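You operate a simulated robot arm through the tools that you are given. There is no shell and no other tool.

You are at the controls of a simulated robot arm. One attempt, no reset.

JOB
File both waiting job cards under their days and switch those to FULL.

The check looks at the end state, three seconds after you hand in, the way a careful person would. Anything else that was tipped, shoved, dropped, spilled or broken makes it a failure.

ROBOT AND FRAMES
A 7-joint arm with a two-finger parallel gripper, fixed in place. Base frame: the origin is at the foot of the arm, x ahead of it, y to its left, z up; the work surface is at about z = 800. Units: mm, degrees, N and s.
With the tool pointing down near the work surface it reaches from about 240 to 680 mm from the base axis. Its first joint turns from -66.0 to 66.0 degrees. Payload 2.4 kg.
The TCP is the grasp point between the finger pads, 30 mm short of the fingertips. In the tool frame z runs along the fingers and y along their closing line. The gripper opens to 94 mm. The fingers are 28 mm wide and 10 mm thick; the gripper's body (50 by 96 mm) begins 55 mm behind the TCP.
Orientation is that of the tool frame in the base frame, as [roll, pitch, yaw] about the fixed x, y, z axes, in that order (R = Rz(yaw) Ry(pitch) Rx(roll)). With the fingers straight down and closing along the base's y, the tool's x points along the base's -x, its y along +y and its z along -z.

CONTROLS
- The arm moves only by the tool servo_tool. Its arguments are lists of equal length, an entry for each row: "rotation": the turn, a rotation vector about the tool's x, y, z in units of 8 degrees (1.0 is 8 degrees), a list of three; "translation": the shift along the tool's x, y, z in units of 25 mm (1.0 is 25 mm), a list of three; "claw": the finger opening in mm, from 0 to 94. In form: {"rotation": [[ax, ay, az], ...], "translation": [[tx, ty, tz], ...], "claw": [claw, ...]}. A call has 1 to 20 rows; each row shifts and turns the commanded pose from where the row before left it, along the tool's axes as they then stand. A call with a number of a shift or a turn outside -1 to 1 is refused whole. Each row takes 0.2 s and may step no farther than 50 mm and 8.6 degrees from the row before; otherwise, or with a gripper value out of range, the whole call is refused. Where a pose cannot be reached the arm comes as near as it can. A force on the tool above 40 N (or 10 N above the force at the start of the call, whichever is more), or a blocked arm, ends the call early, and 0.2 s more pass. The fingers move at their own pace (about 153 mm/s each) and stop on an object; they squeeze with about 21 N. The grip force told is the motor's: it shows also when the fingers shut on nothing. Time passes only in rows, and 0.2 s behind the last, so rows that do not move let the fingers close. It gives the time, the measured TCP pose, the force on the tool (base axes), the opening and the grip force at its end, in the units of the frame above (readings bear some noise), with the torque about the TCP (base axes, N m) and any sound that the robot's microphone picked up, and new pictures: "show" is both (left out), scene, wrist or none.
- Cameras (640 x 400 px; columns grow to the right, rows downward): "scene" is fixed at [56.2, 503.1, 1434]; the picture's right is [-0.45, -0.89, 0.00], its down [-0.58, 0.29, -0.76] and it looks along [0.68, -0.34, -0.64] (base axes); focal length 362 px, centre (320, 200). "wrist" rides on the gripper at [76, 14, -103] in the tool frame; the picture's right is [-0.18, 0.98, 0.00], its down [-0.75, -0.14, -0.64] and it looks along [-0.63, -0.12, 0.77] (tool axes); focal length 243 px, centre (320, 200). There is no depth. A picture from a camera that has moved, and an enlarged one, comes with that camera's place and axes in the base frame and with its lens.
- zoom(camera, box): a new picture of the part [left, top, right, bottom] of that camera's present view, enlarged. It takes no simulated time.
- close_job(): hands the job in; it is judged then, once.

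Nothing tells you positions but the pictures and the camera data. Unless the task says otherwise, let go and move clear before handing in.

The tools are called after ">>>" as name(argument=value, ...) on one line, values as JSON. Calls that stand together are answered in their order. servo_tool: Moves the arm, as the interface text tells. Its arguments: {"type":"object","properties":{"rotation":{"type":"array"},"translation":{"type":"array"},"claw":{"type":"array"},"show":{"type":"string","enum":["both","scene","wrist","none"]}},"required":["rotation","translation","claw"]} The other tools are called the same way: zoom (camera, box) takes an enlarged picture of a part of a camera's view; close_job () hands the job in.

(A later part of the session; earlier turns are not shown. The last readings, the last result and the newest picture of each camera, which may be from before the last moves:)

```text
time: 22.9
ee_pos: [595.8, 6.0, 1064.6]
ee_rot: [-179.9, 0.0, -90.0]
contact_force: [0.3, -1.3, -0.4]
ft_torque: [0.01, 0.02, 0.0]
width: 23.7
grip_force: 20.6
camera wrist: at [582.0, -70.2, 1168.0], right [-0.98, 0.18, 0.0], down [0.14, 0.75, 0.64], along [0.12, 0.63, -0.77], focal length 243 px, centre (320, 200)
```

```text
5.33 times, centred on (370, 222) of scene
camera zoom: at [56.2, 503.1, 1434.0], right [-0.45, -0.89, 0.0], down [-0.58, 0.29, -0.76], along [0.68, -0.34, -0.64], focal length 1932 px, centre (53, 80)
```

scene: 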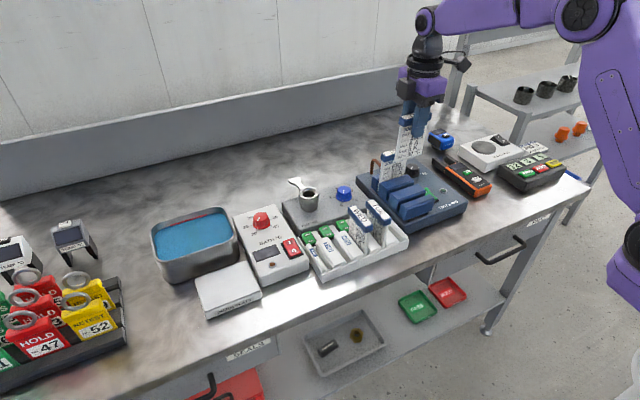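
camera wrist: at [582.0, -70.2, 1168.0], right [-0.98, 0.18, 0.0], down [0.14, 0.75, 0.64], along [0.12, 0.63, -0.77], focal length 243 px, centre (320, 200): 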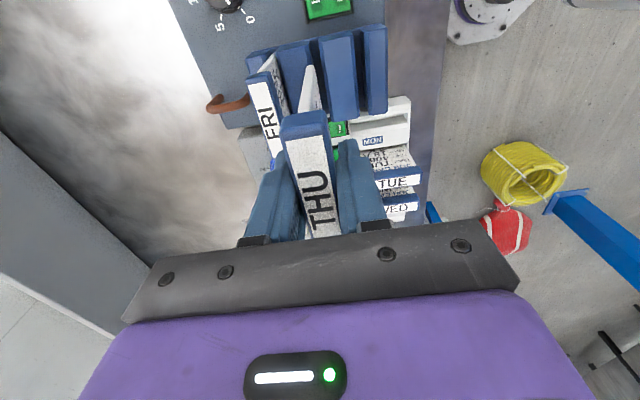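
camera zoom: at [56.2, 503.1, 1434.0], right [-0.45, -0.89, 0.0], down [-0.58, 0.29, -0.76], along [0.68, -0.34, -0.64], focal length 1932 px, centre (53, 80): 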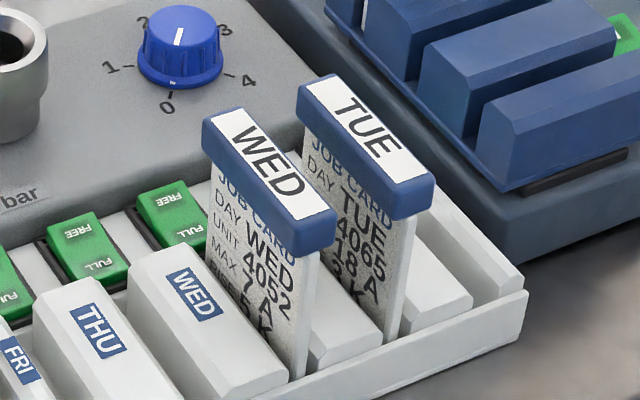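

The card hangs about 97 mm below the grasp point and its cap top is about 16 mm above it. I'll move it back in −x, clear of FRI, before turning it so the printed face looks to +y like TUE and WED.

>>> servo_tool(rotation=[[0, 0, 0], [0, 0, 0], [0, 0, 0], [0, 0, 0.9375], [0, 0, 0.9375], [0, 0, 0.9375], [0, 0, 0.9375], [0, 0, 0.9375], [0, 0, 0.9375], [0, 0, 0.9375], [0, 0, 0.9375], [0, 0, 0.9375], [0, 0, 0.9375], [0, 0, 0.9375], [0, 0, 0.9375], [0, 0, 0]], translation=[[0, 0.91, 0], [0, 0.91, 0], [0, 0.91, 0], [0, 0, 0], [0, 0, 0], [0, 0, 0], [0, 0, 0], [0, 0, 0], [0, 0, 0], [0, 0, 0], [0, 0, 0], [0, 0, 0], [0, 0, 0], [0, 0, 0], [0, 0, 0], [0, 0, 0]], claw=[5, 5, 5, 5, 5, 5, 5, 5, 5, 5, 5, 5, 5, 5, 5, 5], show="scene")

```text
time: 26.3
ee_pos: [528.7, 7.7, 1063.9]
ee_rot: [180.0, -0.1, 179.9]
contact_force: [-0.3, 0.2, -0.6]
ft_torque: [0.0, -0.01, -0.05]
width: 23.9
grip_force: 21.7
```

scene: 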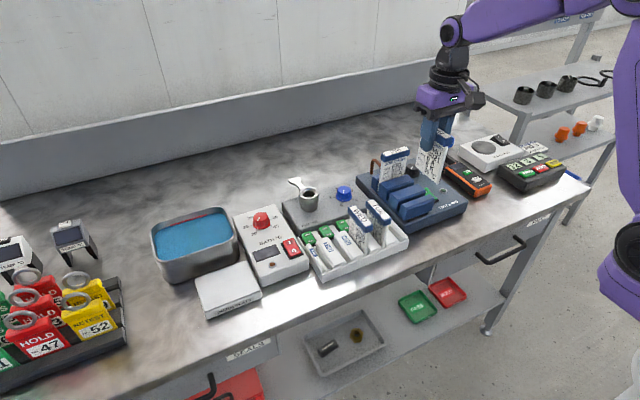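

The card is turned and still upright. Now I'll carry it over to above the THU slot (y ≈ 219).

>>> servo_tool(rotation=[[0, 0, 0], [0, 0, 0], [0, 0, 0], [0, 0, 0], [0, 0, 0], [0, 0, 0], [0, 0, 0], [0, 0, 0], [0, 0, 0], [0, 0, 0], [0, 0, 0]], translation=[[0, 0.85, 0], [0, 0.85, 0], [0, 0.85, 0], [0, 0.85, 0], [0, 0.85, 0], [0, 0.85, 0], [0, 0.85, 0], [0, 0.85, 0], [0, 0.85, 0], [0, 0.82, 0], [0, 0, 0]], claw=[5, 5, 5, 5, 5, 5, 5, 5, 5, 5, 5])

>>> zoom(camera="wrist", box=[220, 80, 420, 240])

>>> zoom(camera="scene", box=[300, 110, 420, 270])

```text
time: 28.7
ee_pos: [528.6, 219.3, 1065.4]
ee_rot: [-179.9, 0.0, 180.0]
contact_force: [0.1, 0.5, -0.4]
ft_torque: [0.0, 0.05, -0.01]
width: 23.5
grip_force: 21.0
camera wrist: at [453.2, 233.7, 1168.2], right [0.18, 0.98, 0.0], down [0.75, -0.14, 0.64], along [0.63, -0.12, -0.77], focal length 243 px, centre (320, 200)
```

scene: 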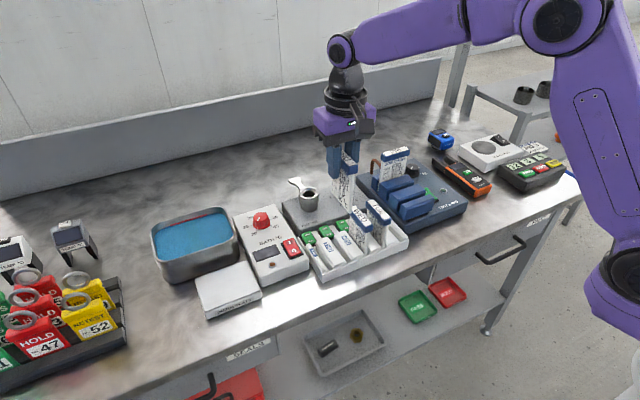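
wrist: 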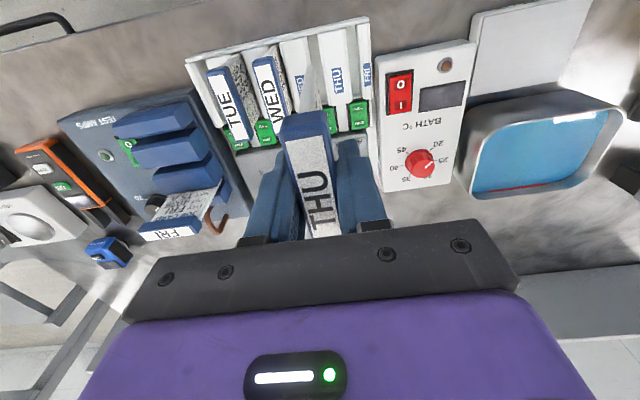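

```text
2.50 times, centred on (320, 160) of wrist
camera zoom: at [453.2, 233.7, 1168.2], right [0.18, 0.98, 0.0], down [0.75, -0.14, 0.64], along [0.63, -0.12, -0.77], focal length 606 px, centre (320, 300)
```

zoom: 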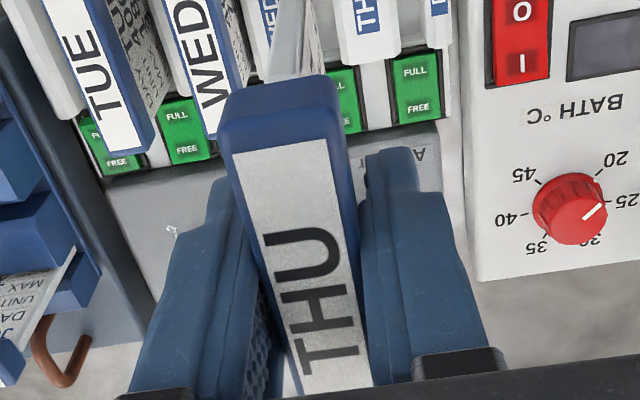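

```text
2.50 times, centred on (360, 190) of scene
camera zoom: at [56.2, 503.1, 1434.0], right [-0.45, -0.89, 0.0], down [-0.58, 0.29, -0.76], along [0.68, -0.34, -0.64], focal length 906 px, centre (220, 225)
```

zoom: 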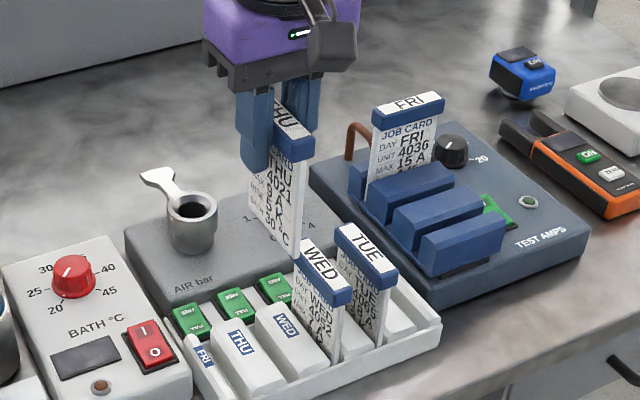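

>>> zoom(camera="wrist", box=[180, 10, 380, 155])

>>> zoom(camera="scene", box=[300, 190, 420, 280])

```text
2.76 times, centred on (280, 82) of wrist
camera zoom: at [453.2, 233.7, 1168.2], right [0.18, 0.98, 0.0], down [0.75, -0.14, 0.64], along [0.63, -0.12, -0.77], focal length 669 px, centre (430, 524)
```

zoom: 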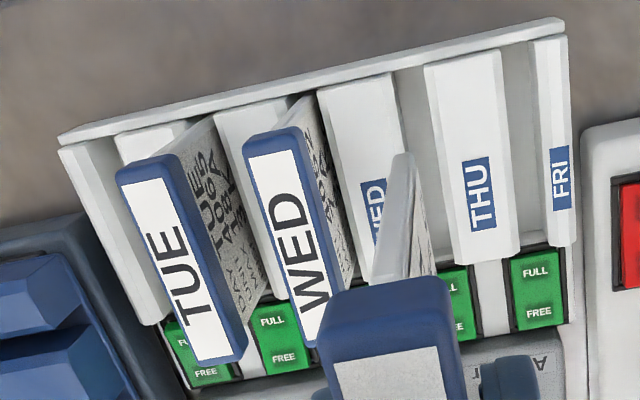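

```text
4.44 times, centred on (360, 235) of scene
camera zoom: at [56.2, 503.1, 1434.0], right [-0.45, -0.89, 0.0], down [-0.58, 0.29, -0.76], along [0.68, -0.34, -0.64], focal length 1610 px, centre (142, 44)
```

zoom: 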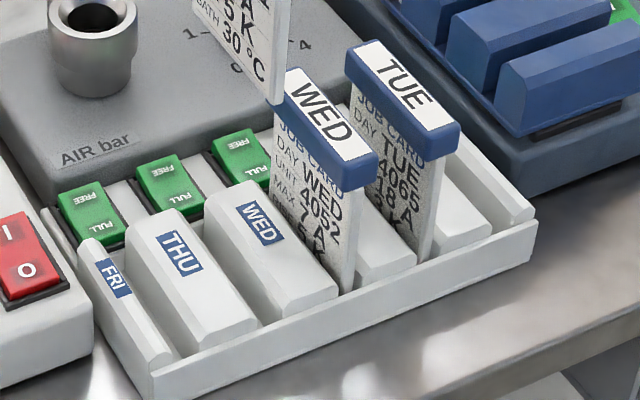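

The card is lined up: its label ends match TUE and WED to within about 1 mm in x, and the slot centre is y ≈ 219.5. I'll lower it until its bottom edge is just above the dividers, then check again.

>>> servo_tool(rotation=[[0, 0, 0], [0, 0, 0], [0, 0, 0], [0, 0, 0], [0, 0, 0], [0, 0, 0], [0, 0, 0]], translation=[[-0.04, 0, 0.8], [0, 0, 0.8], [0, 0, 0.8], [0, 0, 0.8], [0, 0, 0.8], [0, 0, 0.8], [0, 0, 0]], claw=[5, 5, 5, 5, 5, 5, 5])

>>> zoom(camera="wrist", box=[180, 0, 400, 160])

>>> zoom(camera="scene", box=[300, 160, 420, 280])

```text
time: 30.3
ee_pos: [528.4, 219.2, 944.8]
ee_rot: [-179.9, 0.1, 180.0]
contact_force: [0.5, 0.0, -0.7]
ft_torque: [-0.01, -0.01, -0.01]
width: 23.4
grip_force: 20.7
camera wrist: at [451.9, 233.5, 1047.5], right [0.18, 0.98, 0.0], down [0.75, -0.14, 0.64], along [0.63, -0.12, -0.77], focal length 243 px, centre (320, 200)
```

scene: 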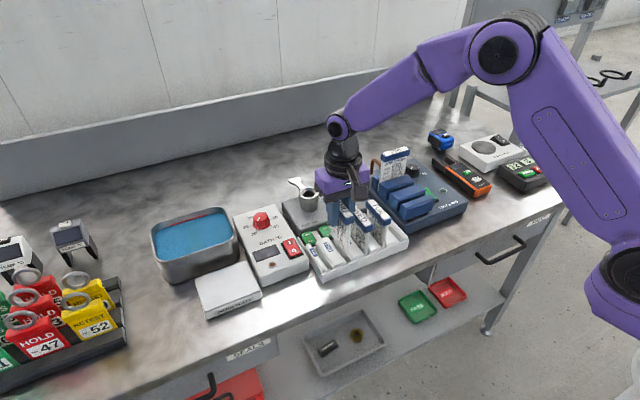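
wrist: 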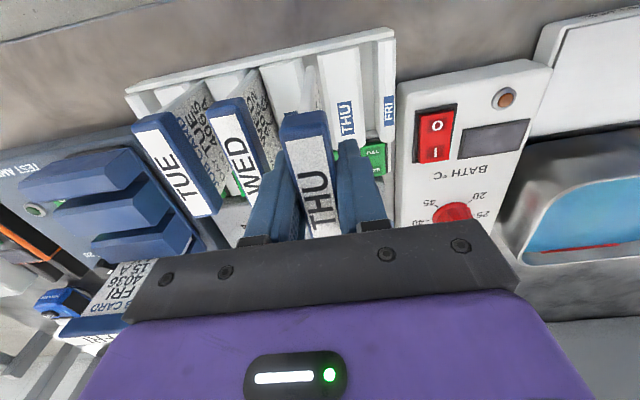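

```text
2.50 times, centred on (290, 80) of wrist
camera zoom: at [451.9, 233.5, 1047.5], right [0.18, 0.98, 0.0], down [0.75, -0.14, 0.64], along [0.63, -0.12, -0.77], focal length 606 px, centre (395, 500)
```

zoom: 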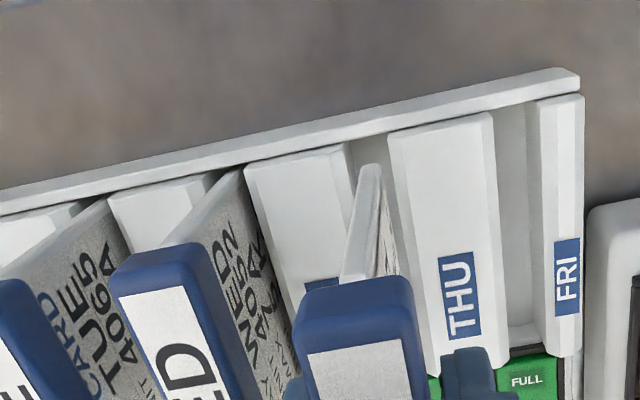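

```text
3.33 times, centred on (360, 220) of scene
camera zoom: at [56.2, 503.1, 1434.0], right [-0.45, -0.89, 0.0], down [-0.58, 0.29, -0.76], along [0.68, -0.34, -0.64], focal length 1208 px, centre (187, 133)
```

zoom: 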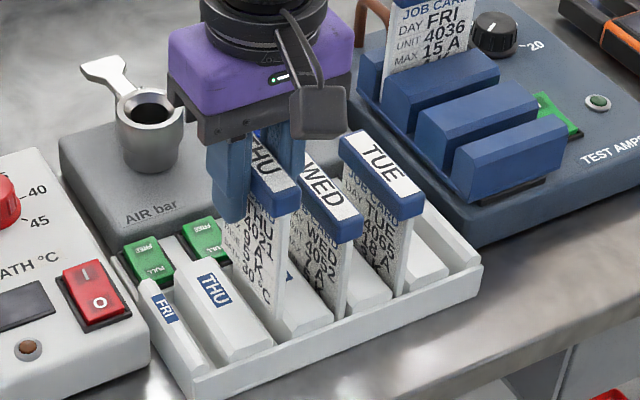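

The card's bottom edge is centred over the THU slot. I'll insert it in small steps, watching the force.

>>> servo_tool(rotation=[[0, 0, 0], [0, 0, 0], [0, 0, 0], [0, 0, 0]], translation=[[0.04, 0, 0.2], [0, 0, 0.2], [0, 0, 0.2], [0, 0, 0.2]], claw=[5, 5, 5, 5])

>>> zoom(camera="scene", box=[300, 160, 420, 280])

>>> zoom(camera="wrist", box=[180, 0, 400, 160])

```text
time: 31.3
ee_pos: [527.6, 218.3, 925.1]
ee_rot: [-180.0, 0.0, -179.9]
contact_force: [0.1, 0.0, -0.3]
ft_torque: [-0.01, -0.01, 0.02]
width: 23.6
grip_force: 21.2
camera wrist: at [451.9, 232.8, 1027.9], right [0.18, 0.98, 0.0], down [0.75, -0.14, 0.64], along [0.63, -0.12, -0.77], focal length 243 px, centre (320, 200)
```

scene: 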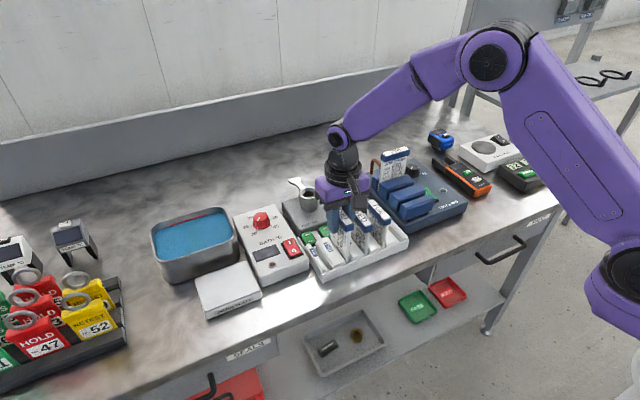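
wrist: 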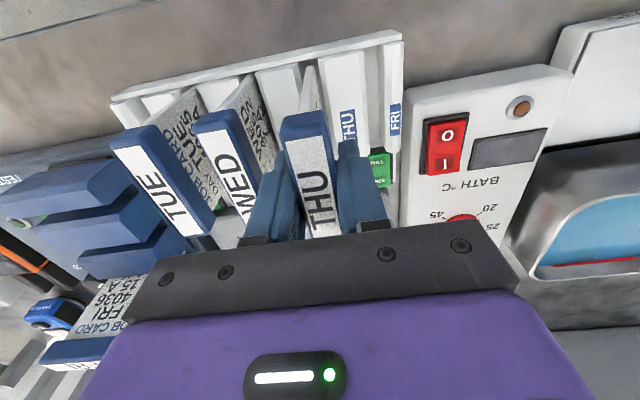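

```text
3.33 times, centred on (360, 220) of scene
camera zoom: at [56.2, 503.1, 1434.0], right [-0.45, -0.89, 0.0], down [-0.58, 0.29, -0.76], along [0.68, -0.34, -0.64], focal length 1208 px, centre (187, 133)
```

zoom: 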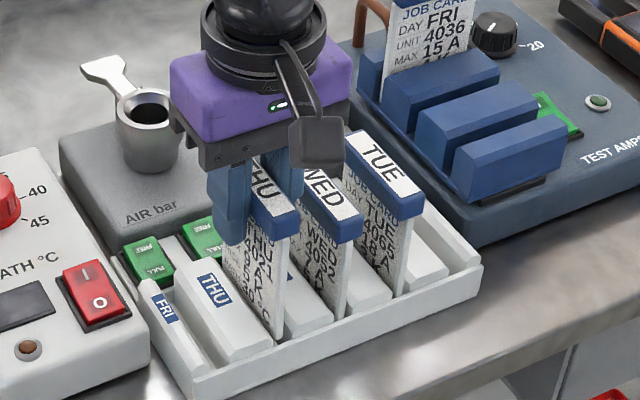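

```text
2.50 times, centred on (290, 80) of wrist
camera zoom: at [451.9, 232.8, 1027.9], right [0.18, 0.98, 0.0], down [0.75, -0.14, 0.64], along [0.63, -0.12, -0.77], focal length 606 px, centre (395, 500)
```

zoom: 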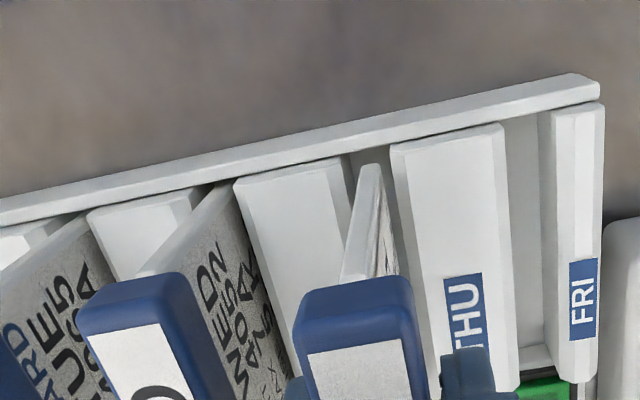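

The card has entered the slot with no resistance, and it is still about 20–25 mm above the height of its neighbours. I'll continue down.

>>> servo_tool(rotation=[[0, 0, 0], [0, 0, 0], [0, 0, 0], [0, 0, 0]], translation=[[0, 0.02, 0.2], [0, 0, 0.2], [0, 0, 0.2], [0, 0, 0]], claw=[5, 5, 5, 5])

>>> zoom(camera="scene", box=[330, 180, 410, 270])

```text
time: 32.3
ee_pos: [528.2, 217.4, 910.7]
ee_rot: [179.9, 0.0, -179.9]
contact_force: [-0.5, 0.5, -1.3]
ft_torque: [0.01, 0.01, 0.02]
width: 23.4
grip_force: 21.1
camera wrist: at [451.8, 232.3, 1013.5], right [0.18, 0.98, 0.0], down [0.75, -0.14, 0.64], along [0.63, -0.12, -0.77], focal length 243 px, centre (320, 200)
```

scene: 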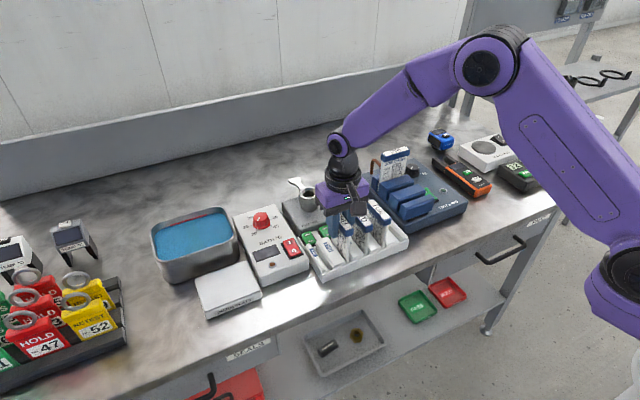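
wrist: 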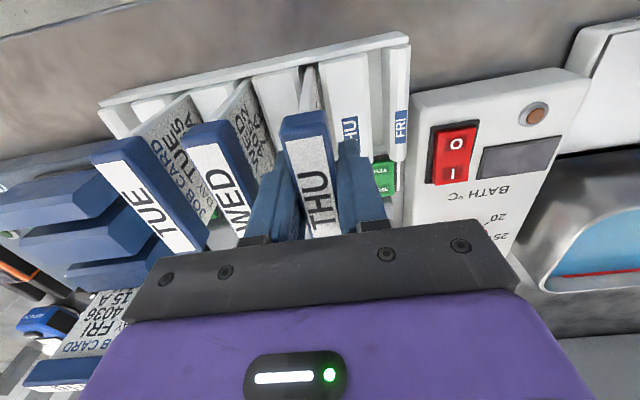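

```text
4.44 times, centred on (370, 225) of scene
camera zoom: at [56.2, 503.1, 1434.0], right [-0.45, -0.89, 0.0], down [-0.58, 0.29, -0.76], along [0.68, -0.34, -0.64], focal length 1610 px, centre (98, 89)
```

zoom: 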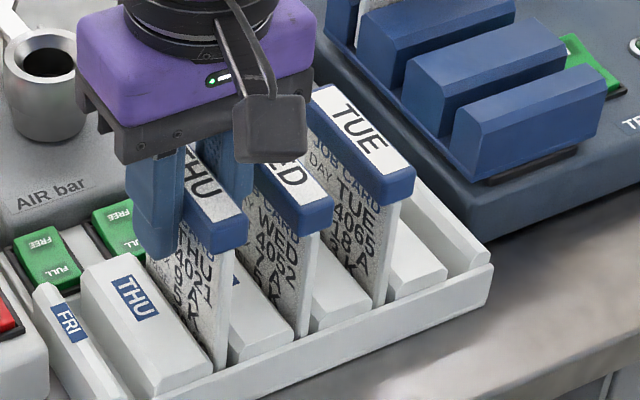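

It's about 7 mm above its neighbours now. I'll lower it the rest in small steps.

>>> servo_tool(rotation=[[0, 0, 0], [0, 0, 0], [0, 0, 0], [0, 0, 0]], translation=[[0, 0, 0.08], [0, 0, 0.08], [0, 0, 0.06], [0, 0, 0]], claw=[5, 5, 5, 5])

>>> zoom(camera="scene", box=[330, 180, 410, 270])

>>> zoom(camera="wrist", box=[180, 20, 420, 210])

```text
time: 33.3
ee_pos: [526.9, 218.1, 905.4]
ee_rot: [-179.9, 0.0, 180.0]
contact_force: [-0.5, -0.8, -0.4]
ft_torque: [0.01, -0.03, 0.01]
width: 23.6
grip_force: 20.3
camera wrist: at [451.7, 232.4, 1007.4], right [0.18, 0.98, 0.0], down [0.75, -0.14, 0.64], along [0.63, -0.12, -0.77], focal length 243 px, centre (320, 200)
```

scene: 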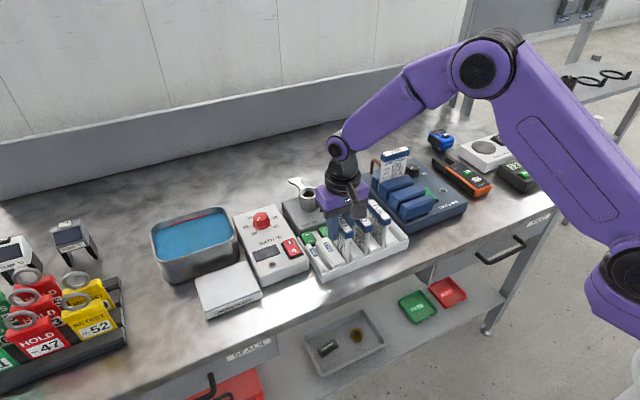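
wrist: 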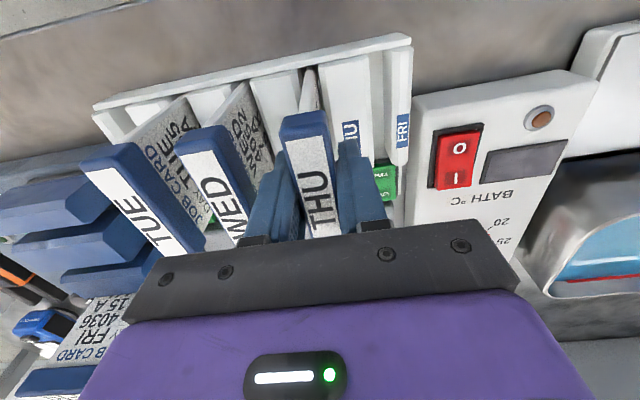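

```text
4.44 times, centred on (370, 225) of scene
camera zoom: at [56.2, 503.1, 1434.0], right [-0.45, -0.89, 0.0], down [-0.58, 0.29, -0.76], along [0.68, -0.34, -0.64], focal length 1610 px, centre (98, 89)
```

zoom: 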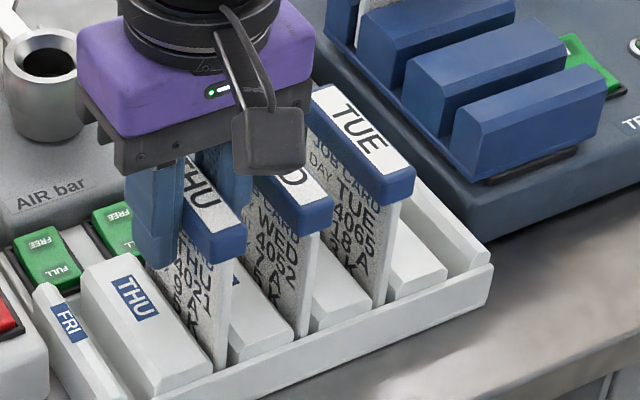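

```text
2.11 times, centred on (300, 115) of wrist
camera zoom: at [451.7, 232.4, 1007.4], right [0.18, 0.98, 0.0], down [0.75, -0.14, 0.64], along [0.63, -0.12, -0.77], focal length 511 px, centre (362, 379)
```

zoom: 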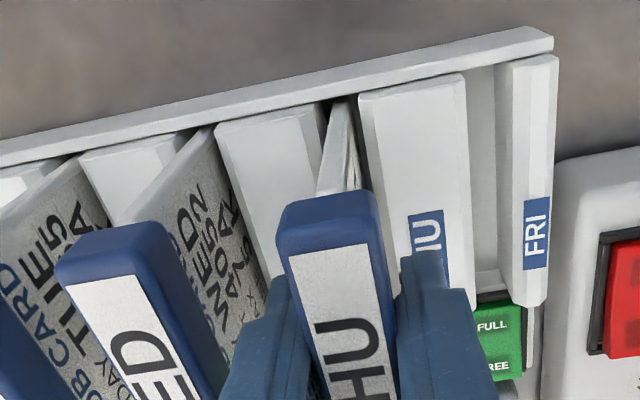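

>>> servo_tool(rotation=[[0, 0, 0], [0, 0, 0], [0, 0, 0]], translation=[[0, 0, 0.06], [0, 0, 0.06], [0, 0, 0]], claw=[5, 5, 5], show="none")

>>> zoom(camera="scene", box=[335, 200, 395, 270])

```text
time: 34.1
ee_pos: [528.3, 219.4, 900.7]
ee_rot: [179.9, 0.1, -180.0]
contact_force: [-3.2, -1.0, 12.4]
ft_torque: [-0.09, 0.35, -0.02]
width: 23.6
grip_force: 20.3
```

```text
5.71 times, centred on (365, 235) of scene
camera zoom: at [55.9, 503.0, 1434.1], right [-0.45, -0.89, 0.0], down [-0.58, 0.29, -0.77], along [0.68, -0.34, -0.64], focal length 2070 px, centre (63, 0)
```

zoom: 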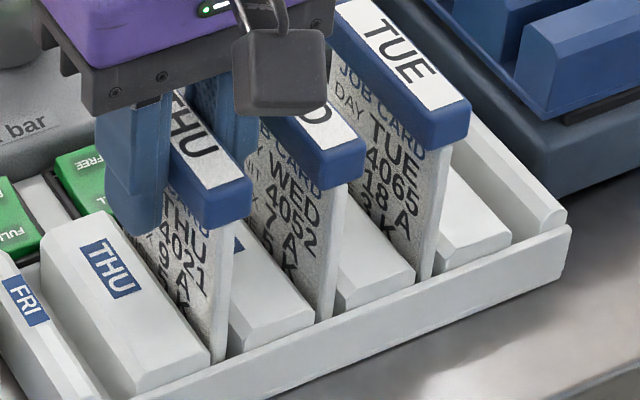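

The card has bottomed out (12 N) at the same height as TUE and WED. I'll ease off the pressure, open the fingers just a little so they miss the WED card, and lift straight up.

>>> servo_tool(rotation=[[0, 0, 0], [0, 0, 0], [0, 0, 0], [0, 0, 0]], translation=[[0, 0, -0.03], [0, 0, 0], [0, 0, 0], [0, 0, 0]], claw=[5, 28, 33, 33])

>>> zoom(camera="scene", box=[330, 180, 410, 270])

>>> zoom(camera="wrist", box=[180, 20, 420, 240])

```text
time: 35.1
ee_pos: [529.2, 217.7, 900.8]
ee_rot: [-179.9, 0.0, 180.0]
contact_force: [1.0, 1.0, -0.3]
ft_torque: [0.04, 0.01, -0.01]
width: 33.0
grip_force: 0.1
camera wrist: at [452.4, 232.4, 1005.2], right [0.18, 0.98, 0.0], down [0.75, -0.14, 0.64], along [0.63, -0.12, -0.77], focal length 243 px, centre (320, 200)
```

scene: 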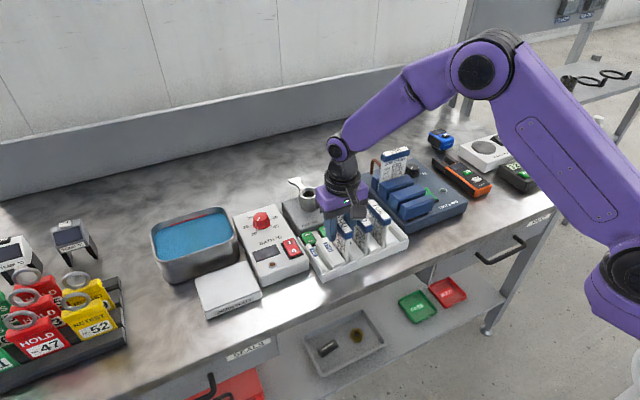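
wrist: 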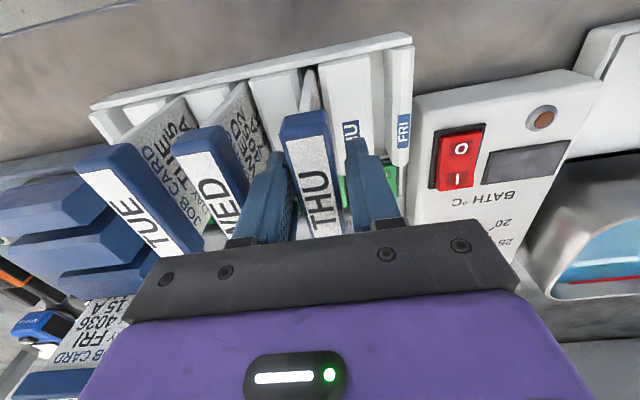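

```text
4.44 times, centred on (370, 225) of scene
camera zoom: at [56.2, 503.1, 1434.0], right [-0.45, -0.89, 0.0], down [-0.58, 0.29, -0.76], along [0.68, -0.34, -0.64], focal length 1610 px, centre (98, 89)
```

zoom: 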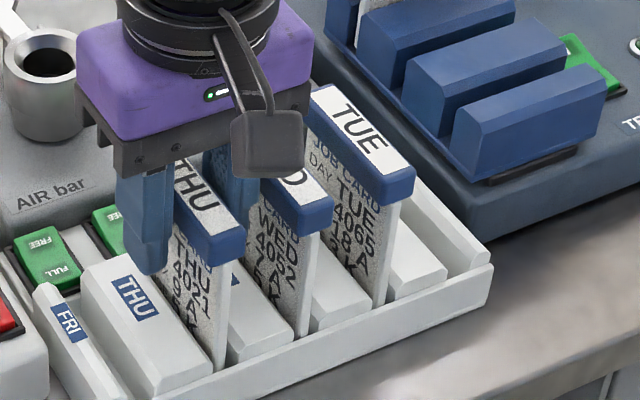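

```text
1.82 times, centred on (300, 130) of wrist
camera zoom: at [452.4, 232.4, 1005.2], right [0.18, 0.98, 0.0], down [0.75, -0.14, 0.64], along [0.63, -0.12, -0.77], focal length 441 px, centre (356, 327)
```

zoom: 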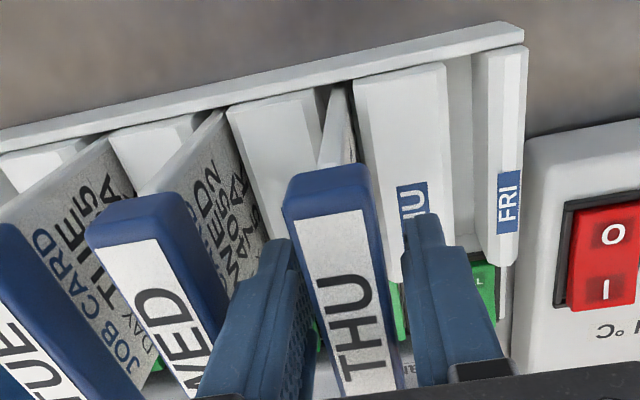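

THU is released and standing on its own. I'll lift straight up and turn back for the FRI card.

>>> servo_tool(rotation=[[0, 0, 0], [0, 0, 0], [0, 0, 0], [0, 0, 0], [0, 0, 0], [0, 0, 0], [0, 0, 0], [0, 0, 0], [0, 0, -0.9375], [0, 0, -0.9375], [0, 0, -0.9375], [0, 0, -0.9375], [0, 0, -0.9375], [0, 0, -0.9375], [0, 0, -0.9375], [0, 0, -0.9375], [0, 0, -0.9375], [0, 0, -0.9375], [0, 0, -0.9375], [0, 0, -0.9375]], translation=[[0, 0, -0.3], [0, 0, -0.6], [0, 0, -0.9], [0, 0, -0.9], [0, 0, -0.9], [0, 0, -0.9], [0, 0, -0.9], [0, 0, -0.9], [0, 0, 0], [0, 0, 0], [0, 0, 0], [0, 0, 0], [0, 0, 0], [0, 0, 0], [0, 0, 0], [0, 0, 0], [0, 0, 0], [0, 0, 0], [0, 0, 0], [0, 0, 0]], claw=[33, 33, 33, 33, 33, 33, 33, 33, 33, 33, 33, 33, 33, 33, 33, 33, 33, 33, 33, 33])

>>> zoom(camera="scene", box=[300, 180, 420, 280])

>>> zoom(camera="wrist", box=[200, 0, 400, 150])

```text
time: 39.3
ee_pos: [528.5, 218.1, 1058.7]
ee_rot: [180.0, 0.0, -89.9]
contact_force: [0.0, -0.2, -0.1]
ft_torque: [-0.02, -0.01, -0.03]
width: 33.0
grip_force: 0.1
camera wrist: at [514.5, 141.9, 1162.3], right [-0.98, 0.18, 0.0], down [0.14, 0.75, 0.64], along [0.12, 0.63, -0.77], focal length 243 px, centre (320, 200)
```

scene: 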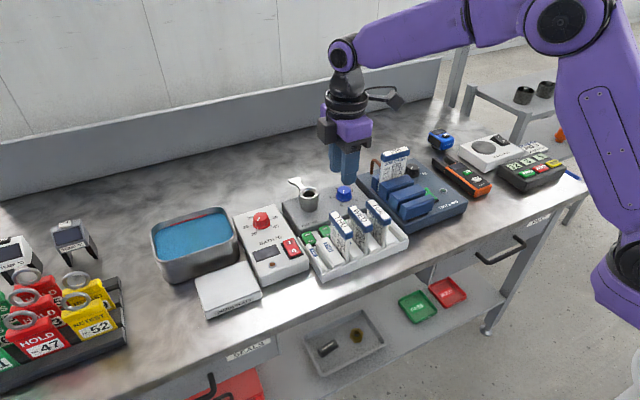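
wrist: 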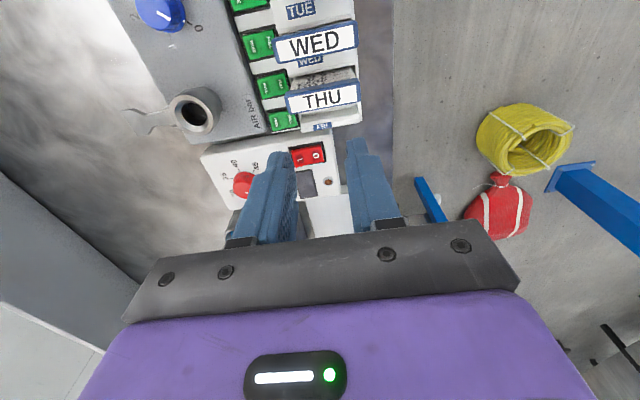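

```text
4.00 times, centred on (360, 230) of scene
camera zoom: at [56.2, 503.1, 1434.0], right [-0.45, -0.89, 0.0], down [-0.58, 0.29, -0.76], along [0.68, -0.34, -0.64], focal length 1449 px, centre (160, 80)
```

zoom: 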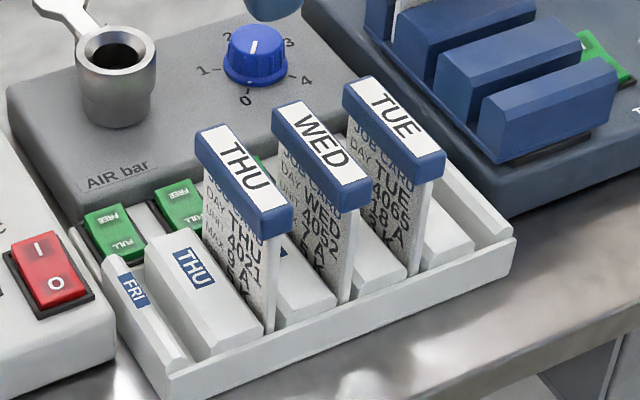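

```text
2.67 times, centred on (300, 75) of wrist
camera zoom: at [514.5, 141.9, 1162.3], right [-0.98, 0.18, 0.0], down [0.14, 0.75, 0.64], along [0.12, 0.63, -0.77], focal length 647 px, centre (373, 533)
```

zoom: 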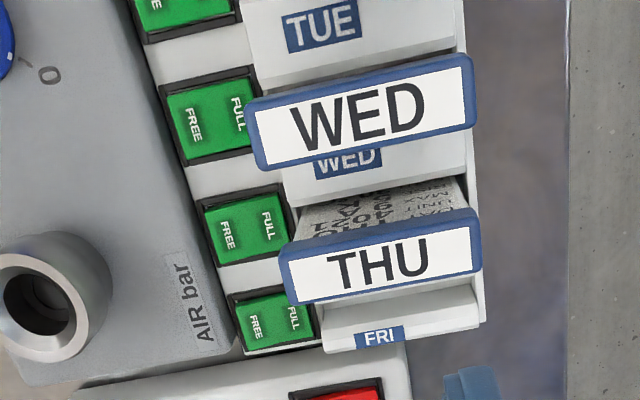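

THU is filed neatly and facing the same way as its neighbours. Now I'll move above the FRI card at about (638.5, 7), holding it with the same offset as THU.

>>> servo_tool(rotation=[[0, 0, 0], [0, 0, 0], [0, 0, 0], [0, 0, 0], [0, 0, 0], [0, 0, 0], [0, 0, 0], [0, 0, 0], [0, 0, 0], [0, 0, 0], [0, 0, 0], [0, 0, 0], [0, 0, 0], [0, 0, 0]], translation=[[0.844, -0.44, 0], [0.844, -0.44, 0], [0.844, -0.44, 0], [0.844, -0.44, 0], [0.844, -0.44, 0], [0.844, -0.44, 0], [0.844, -0.44, 0], [0.844, -0.44, 0], [0.844, -0.44, 0], [0.844, -0.44, 0], [0, 0, 0.8], [0, 0, 0.8], [0, 0, 0.75], [0, 0, 0]], claw=[38, 38, 38, 38, 38, 38, 38, 38, 38, 38, 38, 38, 38, 38])

>>> zoom(camera="wrist", box=[220, 80, 420, 240])

>>> zoom(camera="scene", box=[345, 100, 465, 215])

```text
time: 42.3
ee_pos: [637.9, 7.4, 1000.9]
ee_rot: [180.0, 0.1, -89.9]
contact_force: [-0.2, 0.2, 0.2]
ft_torque: [0.02, -0.01, 0.0]
width: 38.1
grip_force: 0.1
camera wrist: at [624.9, -68.6, 1103.5], right [-0.98, 0.18, 0.0], down [0.14, 0.75, 0.64], along [0.12, 0.63, -0.77], focal length 243 px, centre (320, 200)
```

scene: 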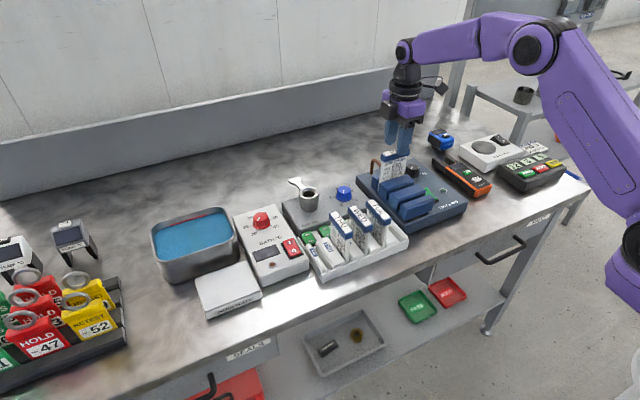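
wrist: 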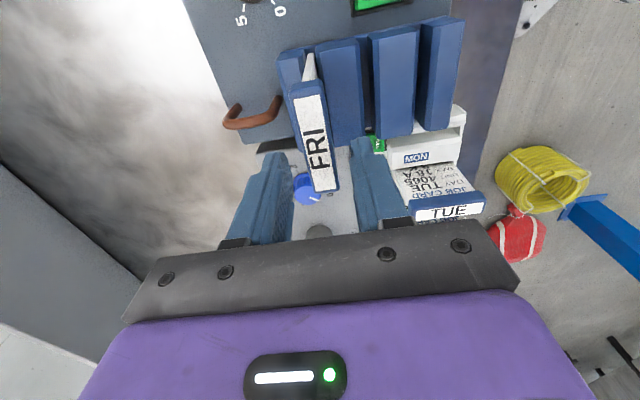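

```text
2.50 times, centred on (320, 160) of wrist
camera zoom: at [624.9, -68.6, 1103.5], right [-0.98, 0.18, 0.0], down [0.14, 0.75, 0.64], along [0.12, 0.63, -0.77], focal length 606 px, centre (320, 300)
```

zoom: 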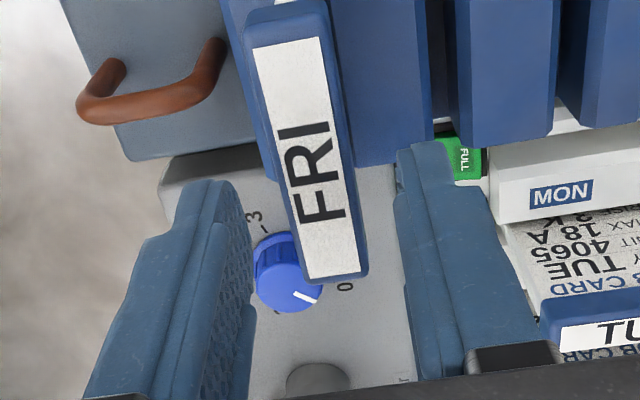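

```text
3.48 times, centred on (405, 158) of scene
camera zoom: at [56.2, 503.1, 1434.0], right [-0.45, -0.89, 0.0], down [-0.58, 0.29, -0.76], along [0.68, -0.34, -0.64], focal length 1260 px, centre (24, 348)
```

zoom: 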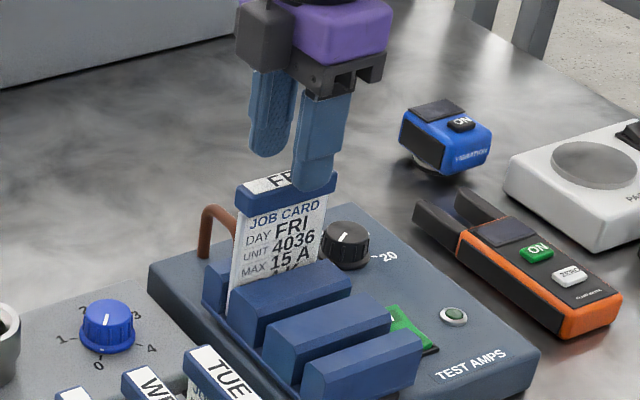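

FRI measures at x ≈ 640.0, so I'll shift 1 mm and descend around the cap.

>>> servo_tool(rotation=[[0, 0, 0], [0, 0, 0], [0, 0, 0], [0, 0, 0], [0, 0, 0], [0, 0, 0], [0, 0, 0]], translation=[[0, -0.05, 0], [0, 0, 0.41], [0, 0, 0.41], [0, 0, 0.41], [0, 0, 0.41], [0, 0, 0.41], [0, 0, 0]], claw=[36, 36, 36, 36, 36, 36, 36])

>>> zoom(camera="wrist", box=[220, 60, 420, 240])

```text
time: 43.9
ee_pos: [639.9, 7.5, 949.7]
ee_rot: [179.9, 0.0, -90.0]
contact_force: [-0.1, -0.9, -0.1]
ft_torque: [-0.02, 0.01, 0.01]
width: 35.9
grip_force: 0.0
camera wrist: at [625.6, -69.5, 1052.7], right [-0.98, 0.18, 0.0], down [0.14, 0.75, 0.64], along [0.12, 0.63, -0.77], focal length 243 px, centre (320, 200)
```

scene: 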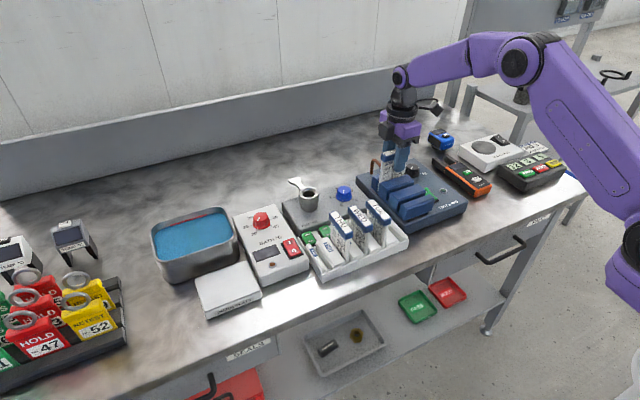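
wrist: 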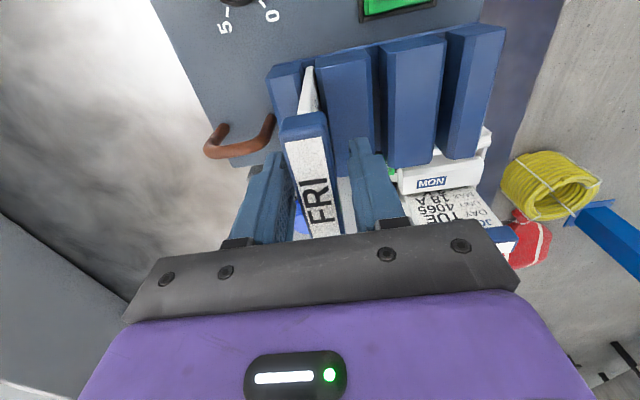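

```text
2.22 times, centred on (320, 150) of wrist
camera zoom: at [625.6, -69.5, 1052.7], right [-0.98, 0.18, 0.0], down [0.14, 0.75, 0.64], along [0.12, 0.63, -0.77], focal length 539 px, centre (320, 311)
```

zoom: 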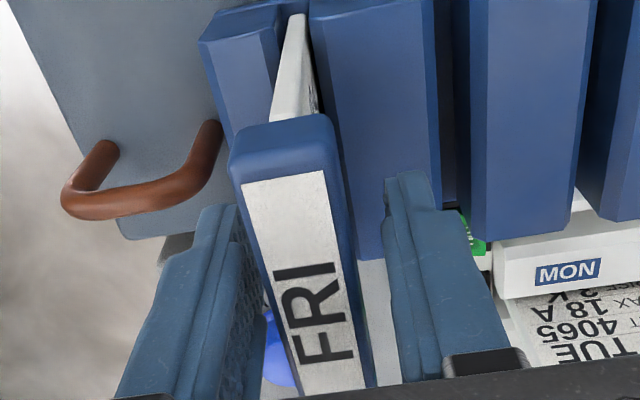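

The cap is centred between the fingers, so I'll close.

>>> servo_tool(rotation=[[0, 0, 0], [0, 0, 0], [0, 0, 0], [0, 0, 0]], translation=[[0, 0, 0], [0, 0, 0], [0, 0, 0], [0, 0, 0]], claw=[26, 16, 5, 5], show="wrist")

>>> zoom(camera="wrist", box=[220, 60, 420, 240])

```text
time: 44.9
ee_pos: [639.8, 6.6, 950.6]
ee_rot: [-180.0, 0.0, -89.9]
contact_force: [0.1, -0.1, 0.4]
ft_torque: [0.0, -0.01, 0.0]
width: 23.6
grip_force: 20.8
camera wrist: at [625.7, -69.4, 1053.0], right [-0.98, 0.18, 0.0], down [0.14, 0.75, 0.64], along [0.12, 0.63, -0.77], focal length 243 px, centre (320, 200)
```

wrist: 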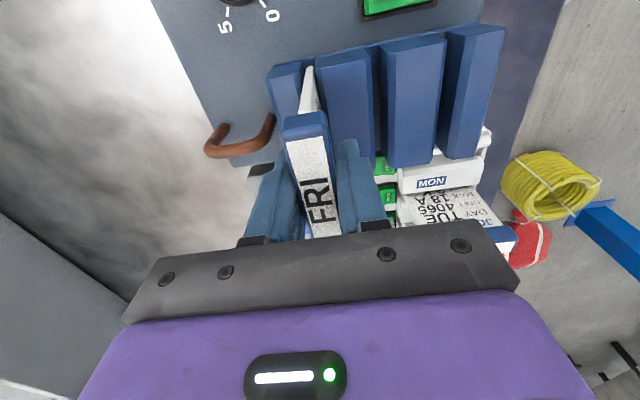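

```text
2.22 times, centred on (320, 150) of wrist
camera zoom: at [625.7, -69.4, 1053.0], right [-0.98, 0.18, 0.0], down [0.14, 0.75, 0.64], along [0.12, 0.63, -0.77], focal length 539 px, centre (320, 311)
```

zoom: 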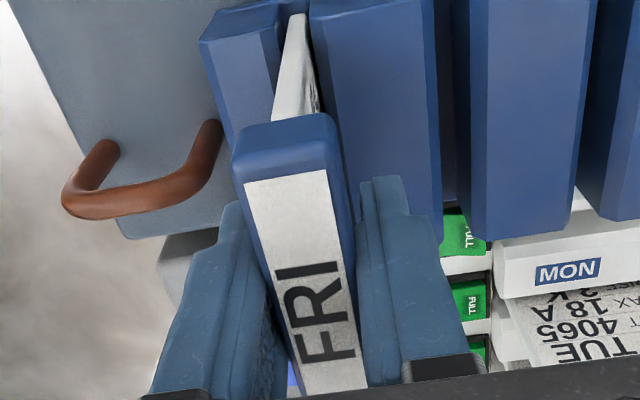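

Gripped at 23.6 mm. I'll lift it straight out, bring it back in −x, then turn.

>>> servo_tool(rotation=[[0, 0, 0], [0, 0, 0], [0, 0, 0], [0, 0, 0], [0, 0, 0], [0, 0, 0], [0, 0, 0], [0, 0, 0], [0, 0, 0], [0, 0, 0], [0, 0, 0], [0, 0, 0], [0, 0, 0], [0, 0, 0]], translation=[[0, 0, -0.3], [0, 0, -0.4], [0, 0, -0.6], [0, 0, -0.7], [0, 0, -0.8], [0, 0, -0.8], [0, 0, -0.8], [0, 0, -0.3], [0, 0.9, 0], [0, 0.9, 0], [0, 0.9, 0], [0, 0.9, 0], [0, 0.88, 0], [0, 0, 0]], claw=[5, 5, 5, 5, 5, 5, 5, 5, 5, 5, 5, 5, 5, 5])

>>> zoom(camera="scene", box=[375, 90, 475, 200])

```text
time: 47.9
ee_pos: [525.3, 7.7, 1066.0]
ee_rot: [-179.9, 0.0, -90.0]
contact_force: [-0.2, -0.1, -0.4]
ft_torque: [0.0, -0.02, 0.0]
width: 23.8
grip_force: 20.8
camera wrist: at [512.8, -69.6, 1168.8], right [-0.98, 0.18, 0.0], down [0.14, 0.75, 0.64], along [0.12, 0.63, -0.77], focal length 243 px, centre (320, 200)
```

scene: 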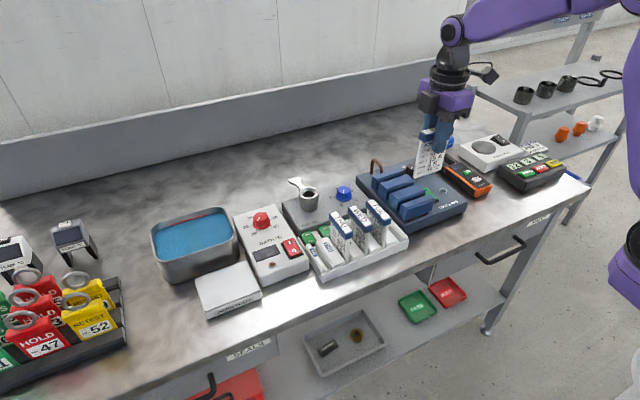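
wrist: 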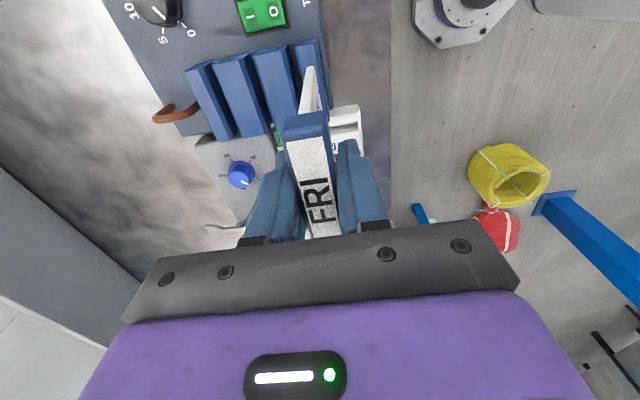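

```text
3.64 times, centred on (425, 145) of scene
camera zoom: at [56.2, 503.1, 1434.0], right [-0.45, -0.89, 0.0], down [-0.58, 0.29, -0.76], along [0.68, -0.34, -0.64], focal length 1317 px, centre (-62, 400)
```

zoom: 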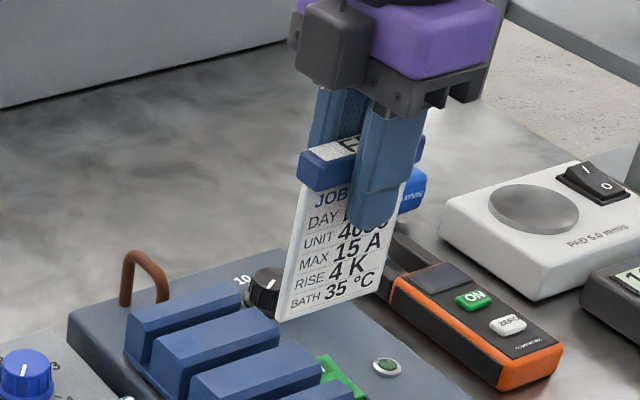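

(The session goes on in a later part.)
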